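You operate a simulated robot arm through the tools that you are given. There is no shell and no other tool. Be economical: measure what you need, move in short steps, check, and stop when the job is done.

You run a simulated robot arm. Do the job below in one go: nothing can be reset, and whatever is moved stays where it is left.

## Task
Fetch the short pack from the top of the grey table and set it on the top of the side table.

Only the result counts: the job must be done as asked and must still hold three seconds after the hand-in. Knocking over, shifting, dropping, spilling or breaking anything else fails it.

## Robot
A 7-joint arm with a two-finger parallel gripper, fixed in place. Base frame: the origin is at the foot of the arm, x ahead of it, y to its left, z up. Readings come in mm, degrees, newtons and seconds.
With the tool pointing down near the work surface it reaches from about 300 to 700 mm from the base axis. Its first joint turns from -66.0 to 66.0 degrees. Payload 1.57 kg.
The tool frame sits at the grasp point between the pads (the TCP): z along the fingers, y along the line on which they close. The tips reach 30 mm beyond it. The gripper opens to 110 mm. The fingers are 24 mm wide and 12 mm thick; the gripper's body (48 by 112 mm) begins 78 mm behind the TCP.
Orientation is that of the tool frame in the base frame, as a unit quaternion [x, y, z, w]. With the fingers straight down and closing along the base's y, the tool's x points along the base's -x, its y along +y and its z along -z.

## Interface
- The arm moves only by the tool step_arm. Its argument "targets" is a list of rows, each an object of numbers (a shift or turn left out is 0, a gripper value left out holds the last): "dx", "dy", "dz": the shift along the base's x, y, z in units of 100 mm (1.0 is 100 mm); "twist": the turn about the base's z in units of 120 degrees (1.0 is 120 degrees); "hand": the opening in per cent of the stroke, from 0 (shut) to 100 (fully open). In form: [{"dx": .., "dy": .., "dz": .., "twist": .., "hand": ..}, ...]. A call has 1 to 20 rows; each row is the pose to reach, as a shift and turn from the pose commanded when the call began. A call with a number of a shift or a turn outside -1 to 1 is refused whole. Rows are played at 5 a second. More than 50 mm and 8.6 degrees between two rows, or a gripper value outside its range, and nothing of the call is played. A pose out of reach is approached as far as the arm can. The call stops where the force on the tool passes 40 N (or 10 N more than at its start, if that is more) or the arm is blocked; 0.2 s more then pass. The fingers move at their own pace (about 108 mm/s each) and stop on an object; they squeeze with about 43 N. The grip force told is the motor's: it shows also when the fingers shut on nothing. Time passes only in rows, and 0.2 s behind the last, so rows that repeat a pose let the fingers close. It gives the time, the measured TCP pose, the force on the tool (base axes), the opening and the grip force at its end, in the units of the frame above (readings bear some noise), and new pictures: "pictures" is both (left out), scene, wrist or none.
- Cameras (640 x 400 px; columns grow to the right, rows downward): "scene" is fixed at [169.2, -400.9, 1394.8]; the picture's right is [0.70, -0.71, 0.00], its down [-0.48, -0.47, -0.74] and it looks along [0.53, 0.52, -0.67] (base axes); focal length 313 px, centre (320, 200). "wrist" rides on the gripper at [-36, 0, -80] in the tool frame; the picture's right is [0.00, -1.00, 0.00], its down [0.97, 0.00, -0.24] and it looks along [0.24, 0.00, 0.97] (tool axes); focal length 218 px, centre (320, 200). There is no depth. A picture from a camera that has moved, and an enlarged one, comes with that camera's place and axes in the base frame and with its lens.
- enlarge(camera, box): a new picture of the part [left, top, right, bottom] of that camera's present view, enlarged. It takes no simulated time.
- sign_off(): hands the job in; it is judged then, once.

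Work in short steps. Places have to be worked out from the pictures, the camera data and where the tool is seen: move nearer, look again, correct. Check each grasp and each placing, and mend what went wrong. You have 90 turns and 150 pictures in all, those below and enlarged ones among them. Open the gripper and draw the arm clear of the work before you hand the job in, unless the task says otherwise; then end with one line.

The tools are called by a JSON object that holds its "name" and its "arguments". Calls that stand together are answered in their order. step_arm: Moves the arm, as the interface text tells. Its arguments: {"type":"object","properties":{"targets":{"type":"array","items":{"type":"object","properties":{"dx":{"type":"number"},"dy":{"type":"number"},"dz":{"type":"number"},"twist":{"type":"number"},"hand":{"type":"number"}}}},"pictures":{"type":"string","enum":["both","scene","wrist","none"]}},"required":["targets"]} The other tools are called the same way: enlarge (camera, box) takes an enlarged picture of a part of a camera's view; sign_off () hands the job in.

At the start:

```text
time: 0.0
tool_pos: [442.4, -128.0, 1058.8]
orientation: [0.0, 1.0, 0.0, 0.0]
contact_force: [0.3, 0.4, 0.3]
opening: 109.9
grasp_force: 0.1
```

scene: 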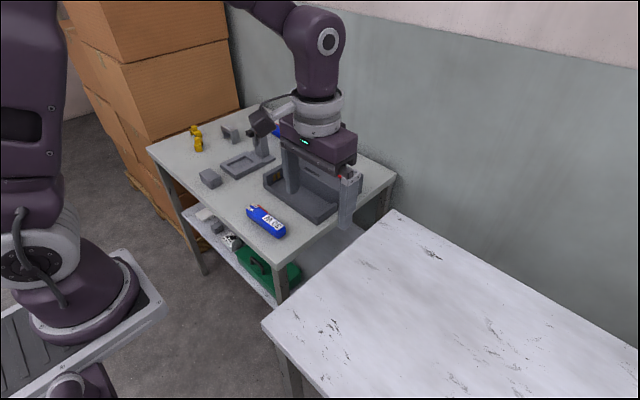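
wrist: 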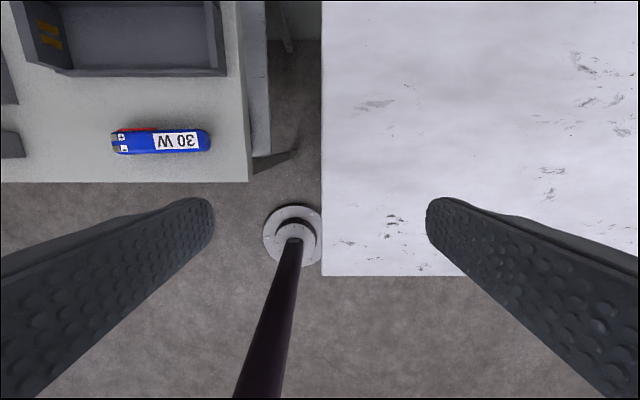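

The blue pack in front is at about (484, 112) and the side table top at about z≈830. Another blue item is hidden behind the gripper, so I enlarge the scene to see it and tell which pack is short.

{"name": "enlarge", "arguments": {"camera": "scene", "box": [140, 80, 400, 260]}}

{"name": "step_arm", "arguments": {"targets": [{"dy": 0.4}, {"dy": 0.8}, {"dy": 1.0}]}}

```text
2.22 times, centred on (270, 170) of scene
camera zoom: at [169.2, -400.9, 1394.8], right [0.7, -0.71, 0.0], down [-0.48, -0.47, -0.74], along [0.53, 0.52, -0.67], focal length 696 px, centre (431, 267)
```

zoom: 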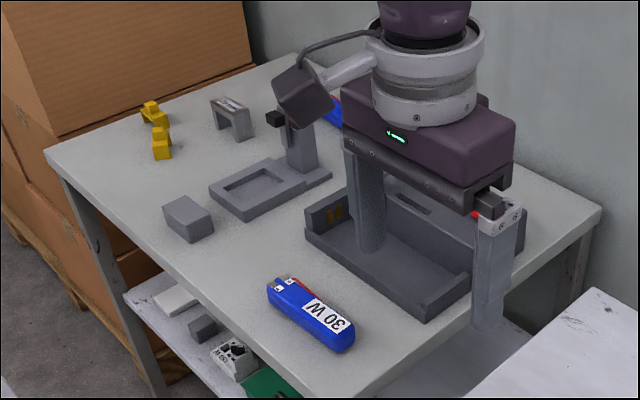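

```text
time: 0.8
tool_pos: [443.5, -27.3, 1059.4]
orientation: [0.0, 1.0, -0.001, 0.001]
contact_force: [-0.9, 0.4, -0.4]
opening: 110.2
grasp_force: 0.0
camera wrist: at [478.7, -27.1, 1139.2], right [0.0, -1.0, 0.0], down [-0.97, 0.0, 0.24], along [-0.24, 0.0, -0.97], focal length 218 px, centre (320, 200)
```

scene: 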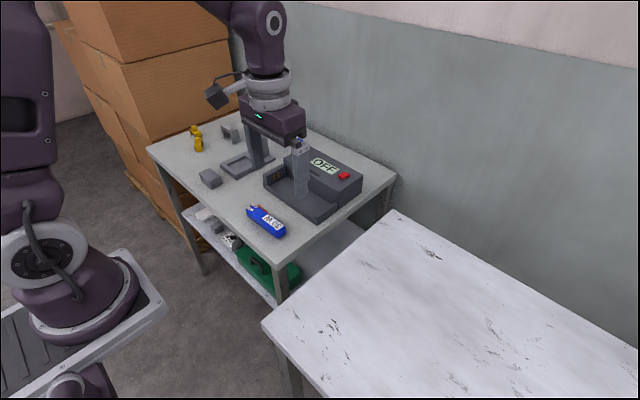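
wrist: 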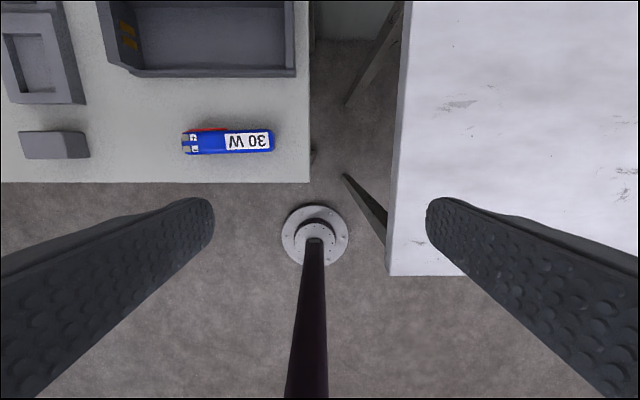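

Another blue thing lies at the back of the grey table, hidden by the arm. I move the hand to the right to clear the view.

{"name": "step_arm", "arguments": {"targets": [{"dy": -0.4}, {"dy": -0.8}, {"dy": -1.0}], "pictures": "none"}}

{"name": "step_arm", "arguments": {"targets": [{"dy": -0.4}, {"dy": -0.8}, {"dy": -1.0}], "pictures": "wrist"}}

{"name": "enlarge", "arguments": {"camera": "scene", "box": [140, 80, 400, 260]}}

```text
time: 1.6
tool_pos: [444.3, -127.3, 1058.7]
orientation: [0.0, 1.0, 0.0, 0.0]
contact_force: [1.5, -0.2, -0.4]
opening: 109.9
grasp_force: 0.0
```

```text
time: 2.4
tool_pos: [441.9, -228.0, 1059.4]
orientation: [0.0, 1.0, 0.0, 0.0]
contact_force: [-0.7, -0.8, -0.2]
opening: 109.9
grasp_force: 0.0
camera wrist: at [476.2, -228.8, 1139.2], right [0.0, -1.0, 0.0], down [-0.97, 0.0, 0.24], along [-0.24, 0.0, -0.97], focal length 218 px, centre (320, 200)
```

wrist: 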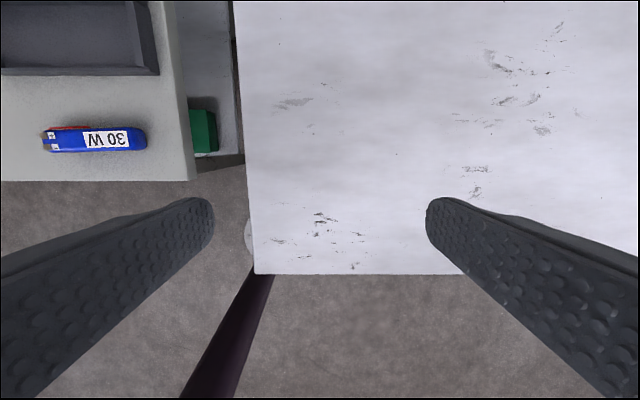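

```text
2.22 times, centred on (270, 170) of scene
camera zoom: at [169.2, -400.9, 1394.8], right [0.7, -0.71, 0.0], down [-0.48, -0.47, -0.74], along [0.53, 0.52, -0.67], focal length 696 px, centre (431, 267)
```

zoom: 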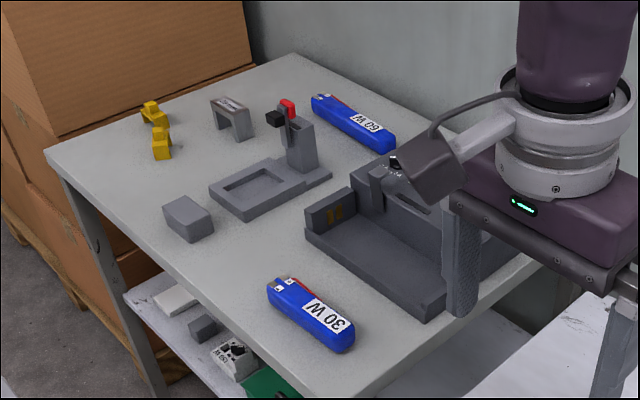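

The far pack (60 W) is about 150 mm long and the near one (30 W) about 125 mm, so the 30 W pack is the short one. It lies along y, so I twist 90° to close along x and move toward it at height.

{"name": "step_arm", "arguments": {"targets": [{"dy": 0.1, "twist": 0.068, "hand": 75}, {"dy": 0.2, "twist": 0.136}, {"dy": 0.3, "twist": 0.204}, {"dy": 0.4, "twist": 0.272}, {"dy": 0.5, "twist": 0.34}, {"dy": 0.6, "twist": 0.408}, {"dy": 0.7, "twist": 0.476}, {"dy": 0.8, "twist": 0.544}, {"dy": 0.9, "twist": 0.612}, {"dy": 1.0, "twist": 0.68}, {"dy": 1.0, "twist": 0.75}], "pictures": "none"}}

{"name": "step_arm", "arguments": {"targets": [{"dy": 0.4, "dx": 0.1}, {"dy": 0.8, "dx": 0.2}, {"dy": 1.0, "dx": 0.4}], "pictures": "none"}}

{"name": "step_arm", "arguments": {"targets": [{"dy": 0.4}, {"dy": 0.8}, {"dy": 1.0}, {"dy": 1.0}], "pictures": "both"}}

```text
time: 4.8
tool_pos: [442.4, -129.0, 1058.0]
orientation: [0.708, -0.706, 0.0, 0.001]
contact_force: [-0.1, 0.5, 0.0]
opening: 82.5
grasp_force: 0.0
```

```text
time: 5.6
tool_pos: [483.3, -27.4, 1057.7]
orientation: [0.707, -0.707, 0.0, 0.0]
contact_force: [-0.1, -0.1, 0.2]
opening: 82.4
grasp_force: 0.0
```

```text
time: 6.6
tool_pos: [481.5, 70.7, 1061.3]
orientation: [0.707, -0.707, 0.0, 0.0]
contact_force: [-0.3, 0.3, -0.1]
opening: 82.3
grasp_force: 0.0
camera wrist: at [481.2, 105.7, 1140.0], right [1.0, 0.0, 0.0], down [0.0, -0.97, 0.24], along [0.0, -0.24, -0.97], focal length 218 px, centre (320, 200)
```

scene: 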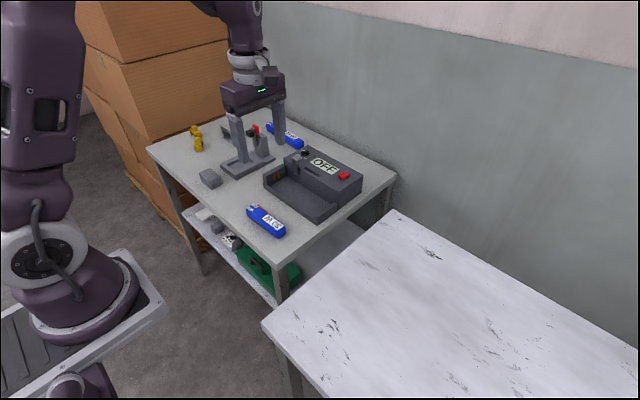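
wrist: 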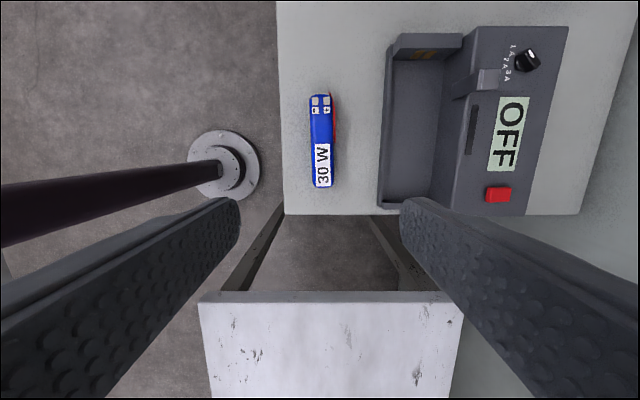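

The pack is centred near (484, 110), about 36 mm wide and along y, well clear of the charger. I move over it and come partway down.

{"name": "step_arm", "arguments": {"targets": [{"dx": 0.02, "dy": 0.38}, {"dx": 0.02, "dy": 0.38, "dz": -0.4}, {"dx": 0.02, "dy": 0.38, "dz": -0.8}, {"dx": 0.02, "dy": 0.38, "dz": -1.0}], "pictures": "none"}}

{"name": "step_arm", "arguments": {"targets": [{"dz": -0.4}, {"dz": -0.8}, {"dz": -0.8}], "pictures": "both"}}

```text
time: 7.6
tool_pos: [482.4, 109.8, 955.7]
orientation: [-0.706, 0.708, 0.0, -0.001]
contact_force: [-0.9, 0.1, 0.0]
opening: 82.3
grasp_force: 0.0
```

```text
time: 8.4
tool_pos: [484.2, 111.1, 876.7]
orientation: [-0.707, 0.707, 0.0, 0.0]
contact_force: [-0.2, -1.0, 0.3]
opening: 82.5
grasp_force: 0.0
camera wrist: at [484.6, 146.4, 957.3], right [1.0, 0.0, 0.0], down [0.0, -0.97, 0.24], along [0.0, -0.24, -0.97], focal length 218 px, centre (320, 200)
```

scene: 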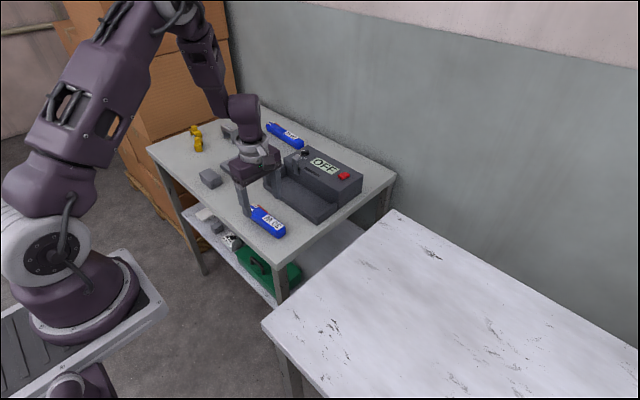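
wrist: 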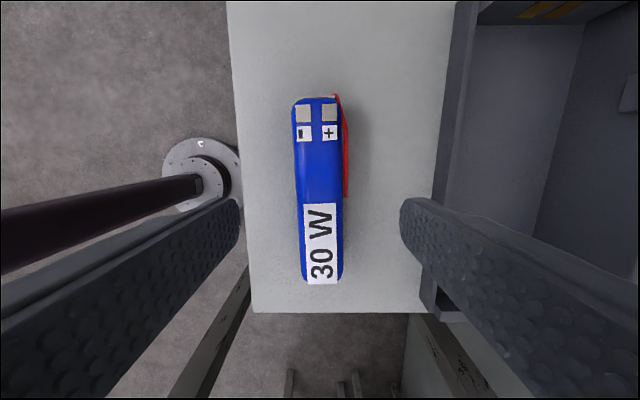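

The pack's body centre is at x≈484, with a red wire on its +x side down to y≈108. I'll grip just past the wire at y≈93 and descend to TCP z≈817.

{"name": "step_arm", "arguments": {"targets": [{"dy": -0.17, "hand": 65}, {"dy": -0.17, "dz": -0.25}, {"dy": -0.17, "dz": -0.45}, {"dy": -0.17, "dz": -0.6}, {"dy": -0.17, "dz": -0.6}], "pictures": "both"}}

{"name": "enlarge", "arguments": {"camera": "scene", "box": [200, 150, 330, 240]}}

```text
time: 9.6
tool_pos: [484.9, 93.0, 818.7]
orientation: [-0.707, 0.707, 0.0, 0.0]
contact_force: [0.9, 0.2, 0.3]
opening: 71.6
grasp_force: 0.1
camera wrist: at [484.0, 128.7, 899.0], right [1.0, 0.0, 0.0], down [0.0, -0.97, 0.24], along [0.0, -0.24, -0.97], focal length 218 px, centre (320, 200)
```

scene: 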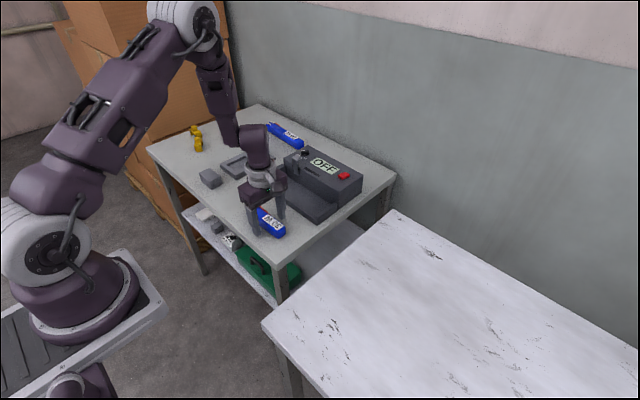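
wrist: 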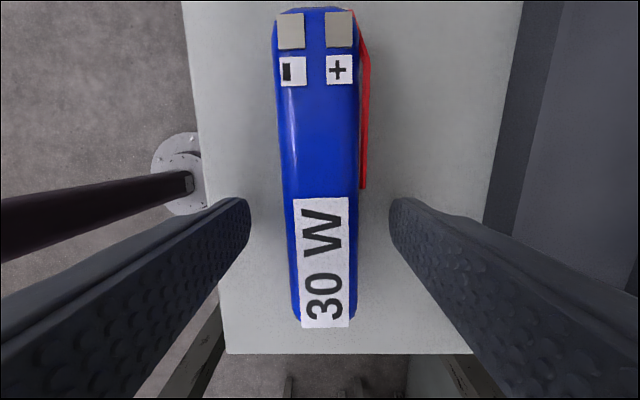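

```text
4.44 times, centred on (265, 195) of scene
camera zoom: at [169.2, -400.9, 1394.8], right [0.7, -0.71, 0.0], down [-0.48, -0.47, -0.74], along [0.53, 0.52, -0.67], focal length 1392 px, centre (564, 222)
```

zoom: 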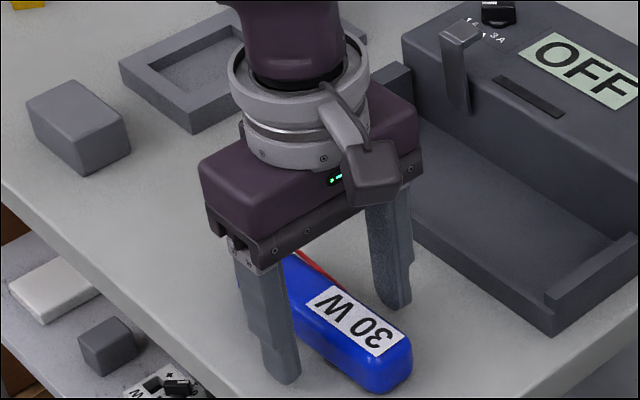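

The fingers straddle the pack cleanly, wire excluded. I close the gripper.

{"name": "step_arm", "arguments": {"targets": [{"hand": 0}, {"hand": 0}, {"hand": 0}, {"hand": 0}], "pictures": "wrist"}}

```text
time: 10.6
tool_pos: [484.3, 91.9, 819.4]
orientation: [0.707, -0.707, 0.0, 0.0]
contact_force: [0.1, 0.3, -0.5]
opening: 33.7
grasp_force: 41.2
camera wrist: at [484.0, 128.6, 899.2], right [1.0, 0.0, 0.0], down [0.0, -0.97, 0.24], along [0.0, -0.24, -0.97], focal length 218 px, centre (320, 200)
```

wrist: 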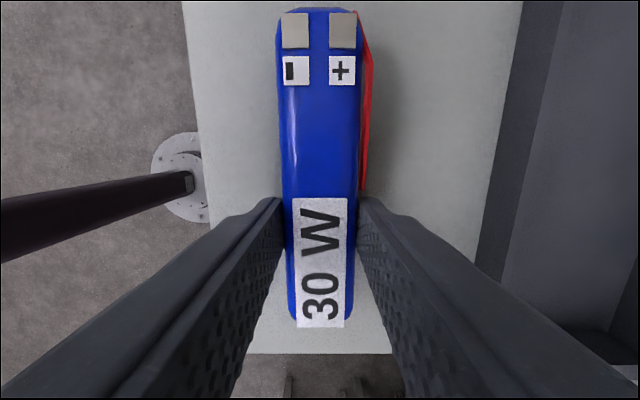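

The pack is held at 33.7 mm with 41 N. I lift it slowly straight up.

{"name": "step_arm", "arguments": {"targets": [{"dz": 0.1}, {"dz": 0.25}, {"dz": 0.5}, {"dz": 0.75}, {"dz": 1.0}], "pictures": "none"}}

{"name": "step_arm", "arguments": {"targets": [{"dz": 0.2}, {"dz": 0.4}, {"dz": 0.6}, {"dz": 0.6}], "pictures": "both"}}

```text
time: 11.8
tool_pos: [486.7, 92.6, 919.9]
orientation: [0.707, -0.707, 0.001, -0.001]
contact_force: [0.2, 0.3, -3.1]
opening: 33.5
grasp_force: 41.3
```

```text
time: 12.8
tool_pos: [484.3, 94.9, 979.9]
orientation: [0.707, -0.707, 0.0, 0.0]
contact_force: [0.3, -0.7, -2.1]
opening: 33.6
grasp_force: 41.6
camera wrist: at [483.2, 129.9, 1060.4], right [1.0, 0.0, 0.0], down [0.0, -0.97, 0.24], along [0.0, -0.24, -0.97], focal length 218 px, centre (320, 200)
```

scene: 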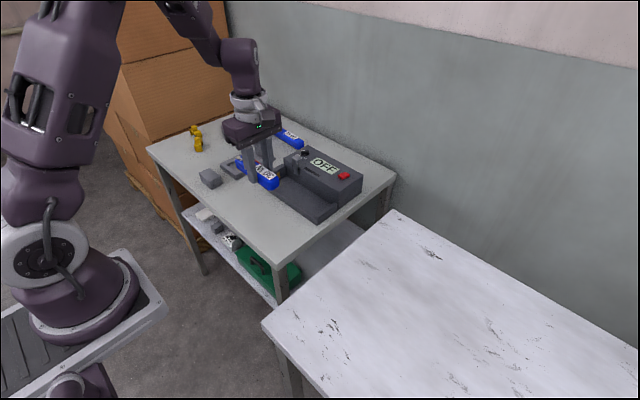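
wrist: 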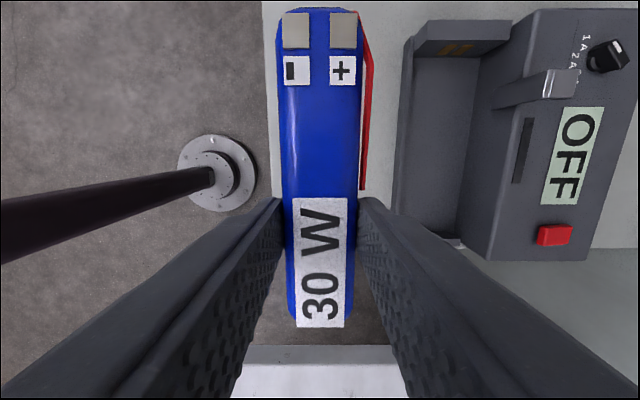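

The pack is secure and level, so I carry it along -y to about (484, -260), well inside the side table.

{"name": "step_arm", "arguments": {"targets": [{"dy": -0.2}, {"dy": -0.45}, {"dy": -0.7}, {"dy": -1.0}], "pictures": "none"}}

{"name": "step_arm", "arguments": {"targets": [{"dy": -0.25}, {"dy": -0.5}, {"dy": -0.75}, {"dy": -1.0}], "pictures": "none"}}

{"name": "step_arm", "arguments": {"targets": [{"dy": -0.25}, {"dy": -0.5}, {"dy": -0.75}, {"dy": -1.0}], "pictures": "none"}}

{"name": "step_arm", "arguments": {"targets": [{"dy": -0.25}, {"dy": -0.5}, {"dy": -0.5}], "pictures": "both"}}

```text
time: 13.8
tool_pos: [487.5, -7.0, 978.6]
orientation: [0.708, -0.707, 0.0, 0.0]
contact_force: [0.2, -0.2, -2.6]
opening: 33.6
grasp_force: 41.3
```

```text
time: 14.8
tool_pos: [488.5, -107.2, 977.0]
orientation: [0.707, -0.707, 0.0, 0.0]
contact_force: [0.4, 0.5, -1.9]
opening: 33.4
grasp_force: 41.2
```

```text
time: 15.8
tool_pos: [484.4, -207.6, 979.2]
orientation: [0.708, -0.706, -0.001, 0.0]
contact_force: [-0.3, -1.1, -3.3]
opening: 33.6
grasp_force: 41.7
```

```text
time: 16.6
tool_pos: [484.4, -257.5, 977.8]
orientation: [0.708, -0.707, 0.0, 0.0]
contact_force: [0.7, 0.7, -2.8]
opening: 33.3
grasp_force: 41.5
camera wrist: at [483.9, -221.9, 1057.9], right [1.0, 0.0, 0.0], down [0.0, -0.97, 0.24], along [0.0, -0.24, -0.97], focal length 218 px, centre (320, 200)
```

scene: 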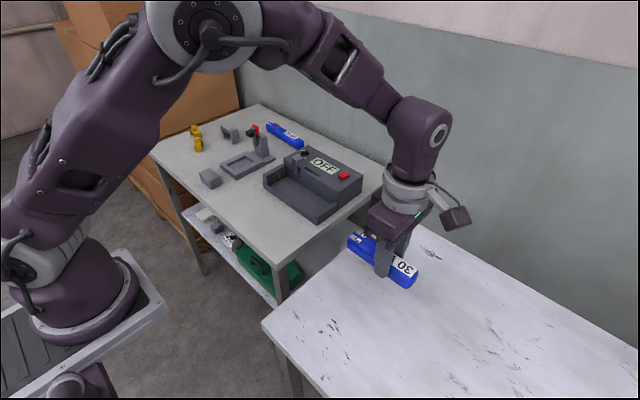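
wrist: 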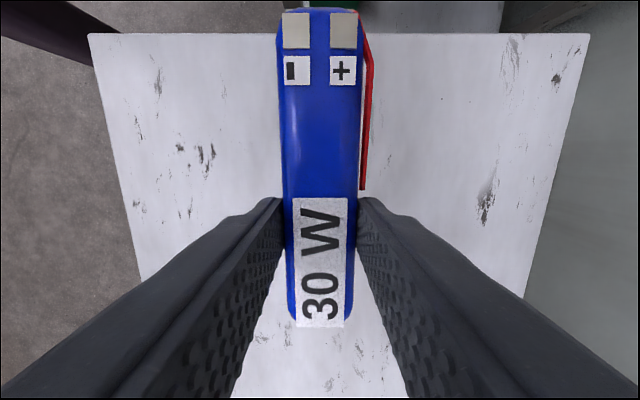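

The pack is over the table. I lower it to about 20 mm above the estimated contact height (TCP≈869) and look.

{"name": "step_arm", "arguments": {"targets": [{"dz": -0.25}, {"dz": -0.5}, {"dz": -0.7}, {"dz": -0.8}, {"dz": -0.8}], "pictures": "scene"}}

{"name": "enlarge", "arguments": {"camera": "scene", "box": [300, 210, 480, 330]}}

```text
time: 17.8
tool_pos: [485.3, -258.3, 896.9]
orientation: [-0.707, 0.707, 0.0, 0.0]
contact_force: [0.3, 0.3, -2.0]
opening: 33.3
grasp_force: 41.5
```

scene: 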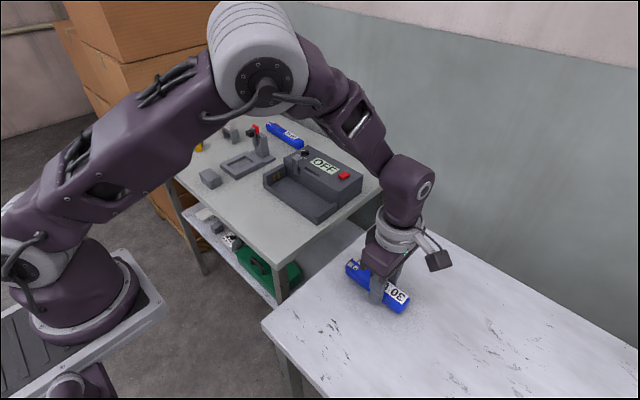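

```text
3.33 times, centred on (390, 270) of scene
camera zoom: at [169.3, -401.0, 1394.7], right [0.7, -0.71, 0.0], down [-0.48, -0.47, -0.74], along [0.53, 0.52, -0.67], focal length 1044 px, centre (87, -33)
```

zoom: 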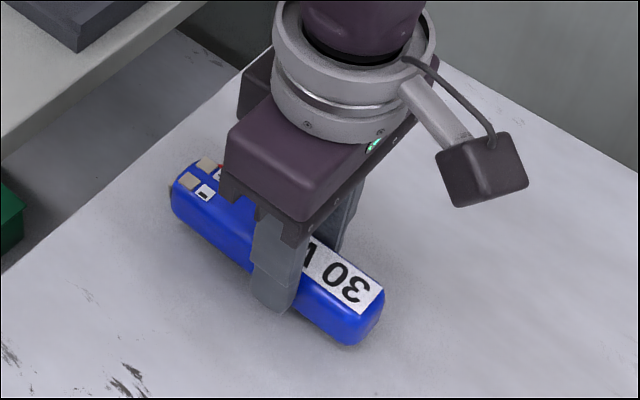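

No contact yet. I go down in small steps and watch the force.

{"name": "step_arm", "arguments": {"targets": [{"dz": -0.04}, {"dz": -0.08}, {"dz": -0.12}, {"dz": -0.15}, {"dz": -0.15}], "pictures": "none"}}

{"name": "enlarge", "arguments": {"camera": "scene", "box": [300, 210, 480, 330]}}

```text
time: 18.6
tool_pos: [486.6, -257.1, 889.0]
orientation: [0.708, -0.707, 0.002, 0.0]
contact_force: [-0.7, 0.3, 8.4]
opening: 33.7
grasp_force: 41.5
stopped in row 4: the force on the tool passed its limit (the readings are from after the stop); the commanded pose is now the measured one
```

```text
3.33 times, centred on (390, 270) of scene
camera zoom: at [169.1, -400.9, 1394.8], right [0.7, -0.71, 0.0], down [-0.48, -0.47, -0.74], along [0.53, 0.52, -0.67], focal length 1044 px, centre (87, -33)
```

zoom: 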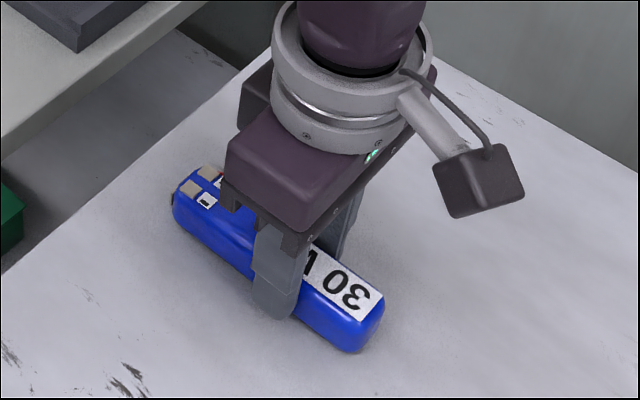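

The pack touched down at TCP z≈889, with a residual push of about 8 N. It is resting on the table, so I release it gently.

{"name": "step_arm", "arguments": {"targets": [{"hand": 40}, {"hand": 60}, {"hand": 65}, {"hand": 65}], "pictures": "both"}}

```text
time: 19.6
tool_pos: [485.6, -258.4, 889.0]
orientation: [-0.707, 0.707, -0.003, 0.0]
contact_force: [-0.5, 0.5, 0.1]
opening: 71.4
grasp_force: 0.1
camera wrist: at [485.4, -222.7, 968.3], right [1.0, 0.0, 0.0], down [0.0, -0.97, 0.24], along [0.0, -0.24, -0.97], focal length 218 px, centre (320, 200)
```

scene: 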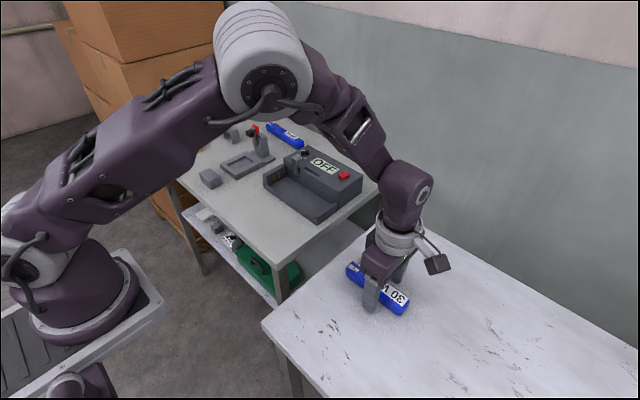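
wrist: 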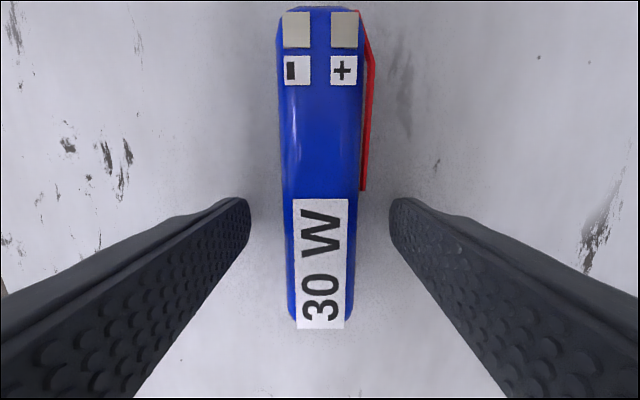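

The pack is free and stands steady. I withdraw straight up.

{"name": "step_arm", "arguments": {"targets": [{"dz": 0.2}, {"dz": 0.5}, {"dz": 0.8}, {"dz": 1.0}], "pictures": "none"}}

{"name": "step_arm", "arguments": {"targets": [{"dz": 0.4}, {"dz": 0.8}, {"dz": 0.8}], "pictures": "both"}}

```text
time: 20.6
tool_pos: [486.2, -259.0, 988.1]
orientation: [0.708, -0.706, 0.003, 0.0]
contact_force: [-1.4, 0.5, 0.2]
opening: 71.6
grasp_force: 0.1
```

```text
time: 21.4
tool_pos: [486.1, -258.8, 1067.5]
orientation: [0.707, -0.707, 0.002, 0.0]
contact_force: [-0.2, 0.5, 0.0]
opening: 71.2
grasp_force: 0.0
camera wrist: at [484.8, -223.8, 1147.0], right [1.0, 0.0, 0.0], down [0.0, -0.97, 0.24], along [0.0, -0.24, -0.97], focal length 218 px, centre (320, 200)
```

scene: 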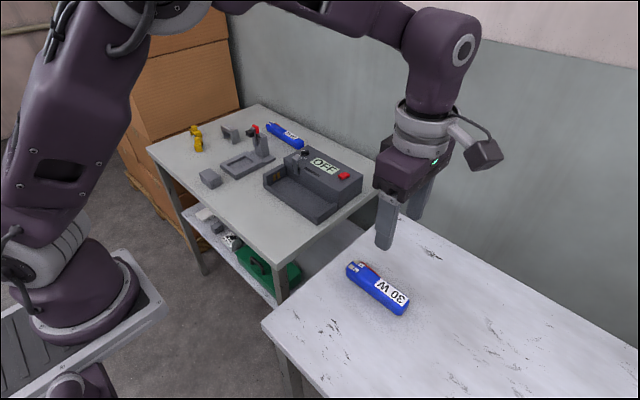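
wrist: 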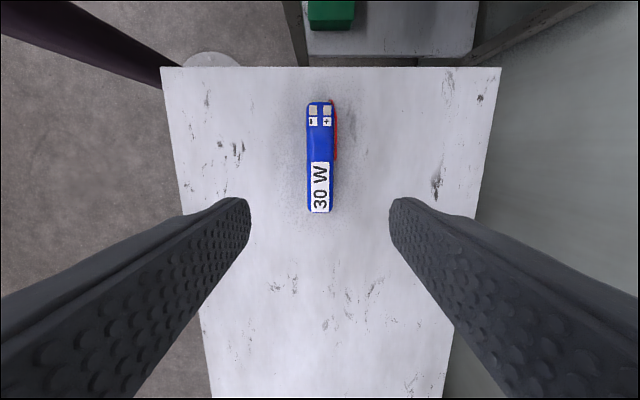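

The short pack rests fully on the side table, nothing else has moved, and the arm is clear. I hand the job in.

{"name": "sign_off", "arguments": {}}

```text
The job is handed in.
```

The short (30 W) pack is on top of the side table, the gripper is open and clear, and nothing else appears to have moved in the final pictures.
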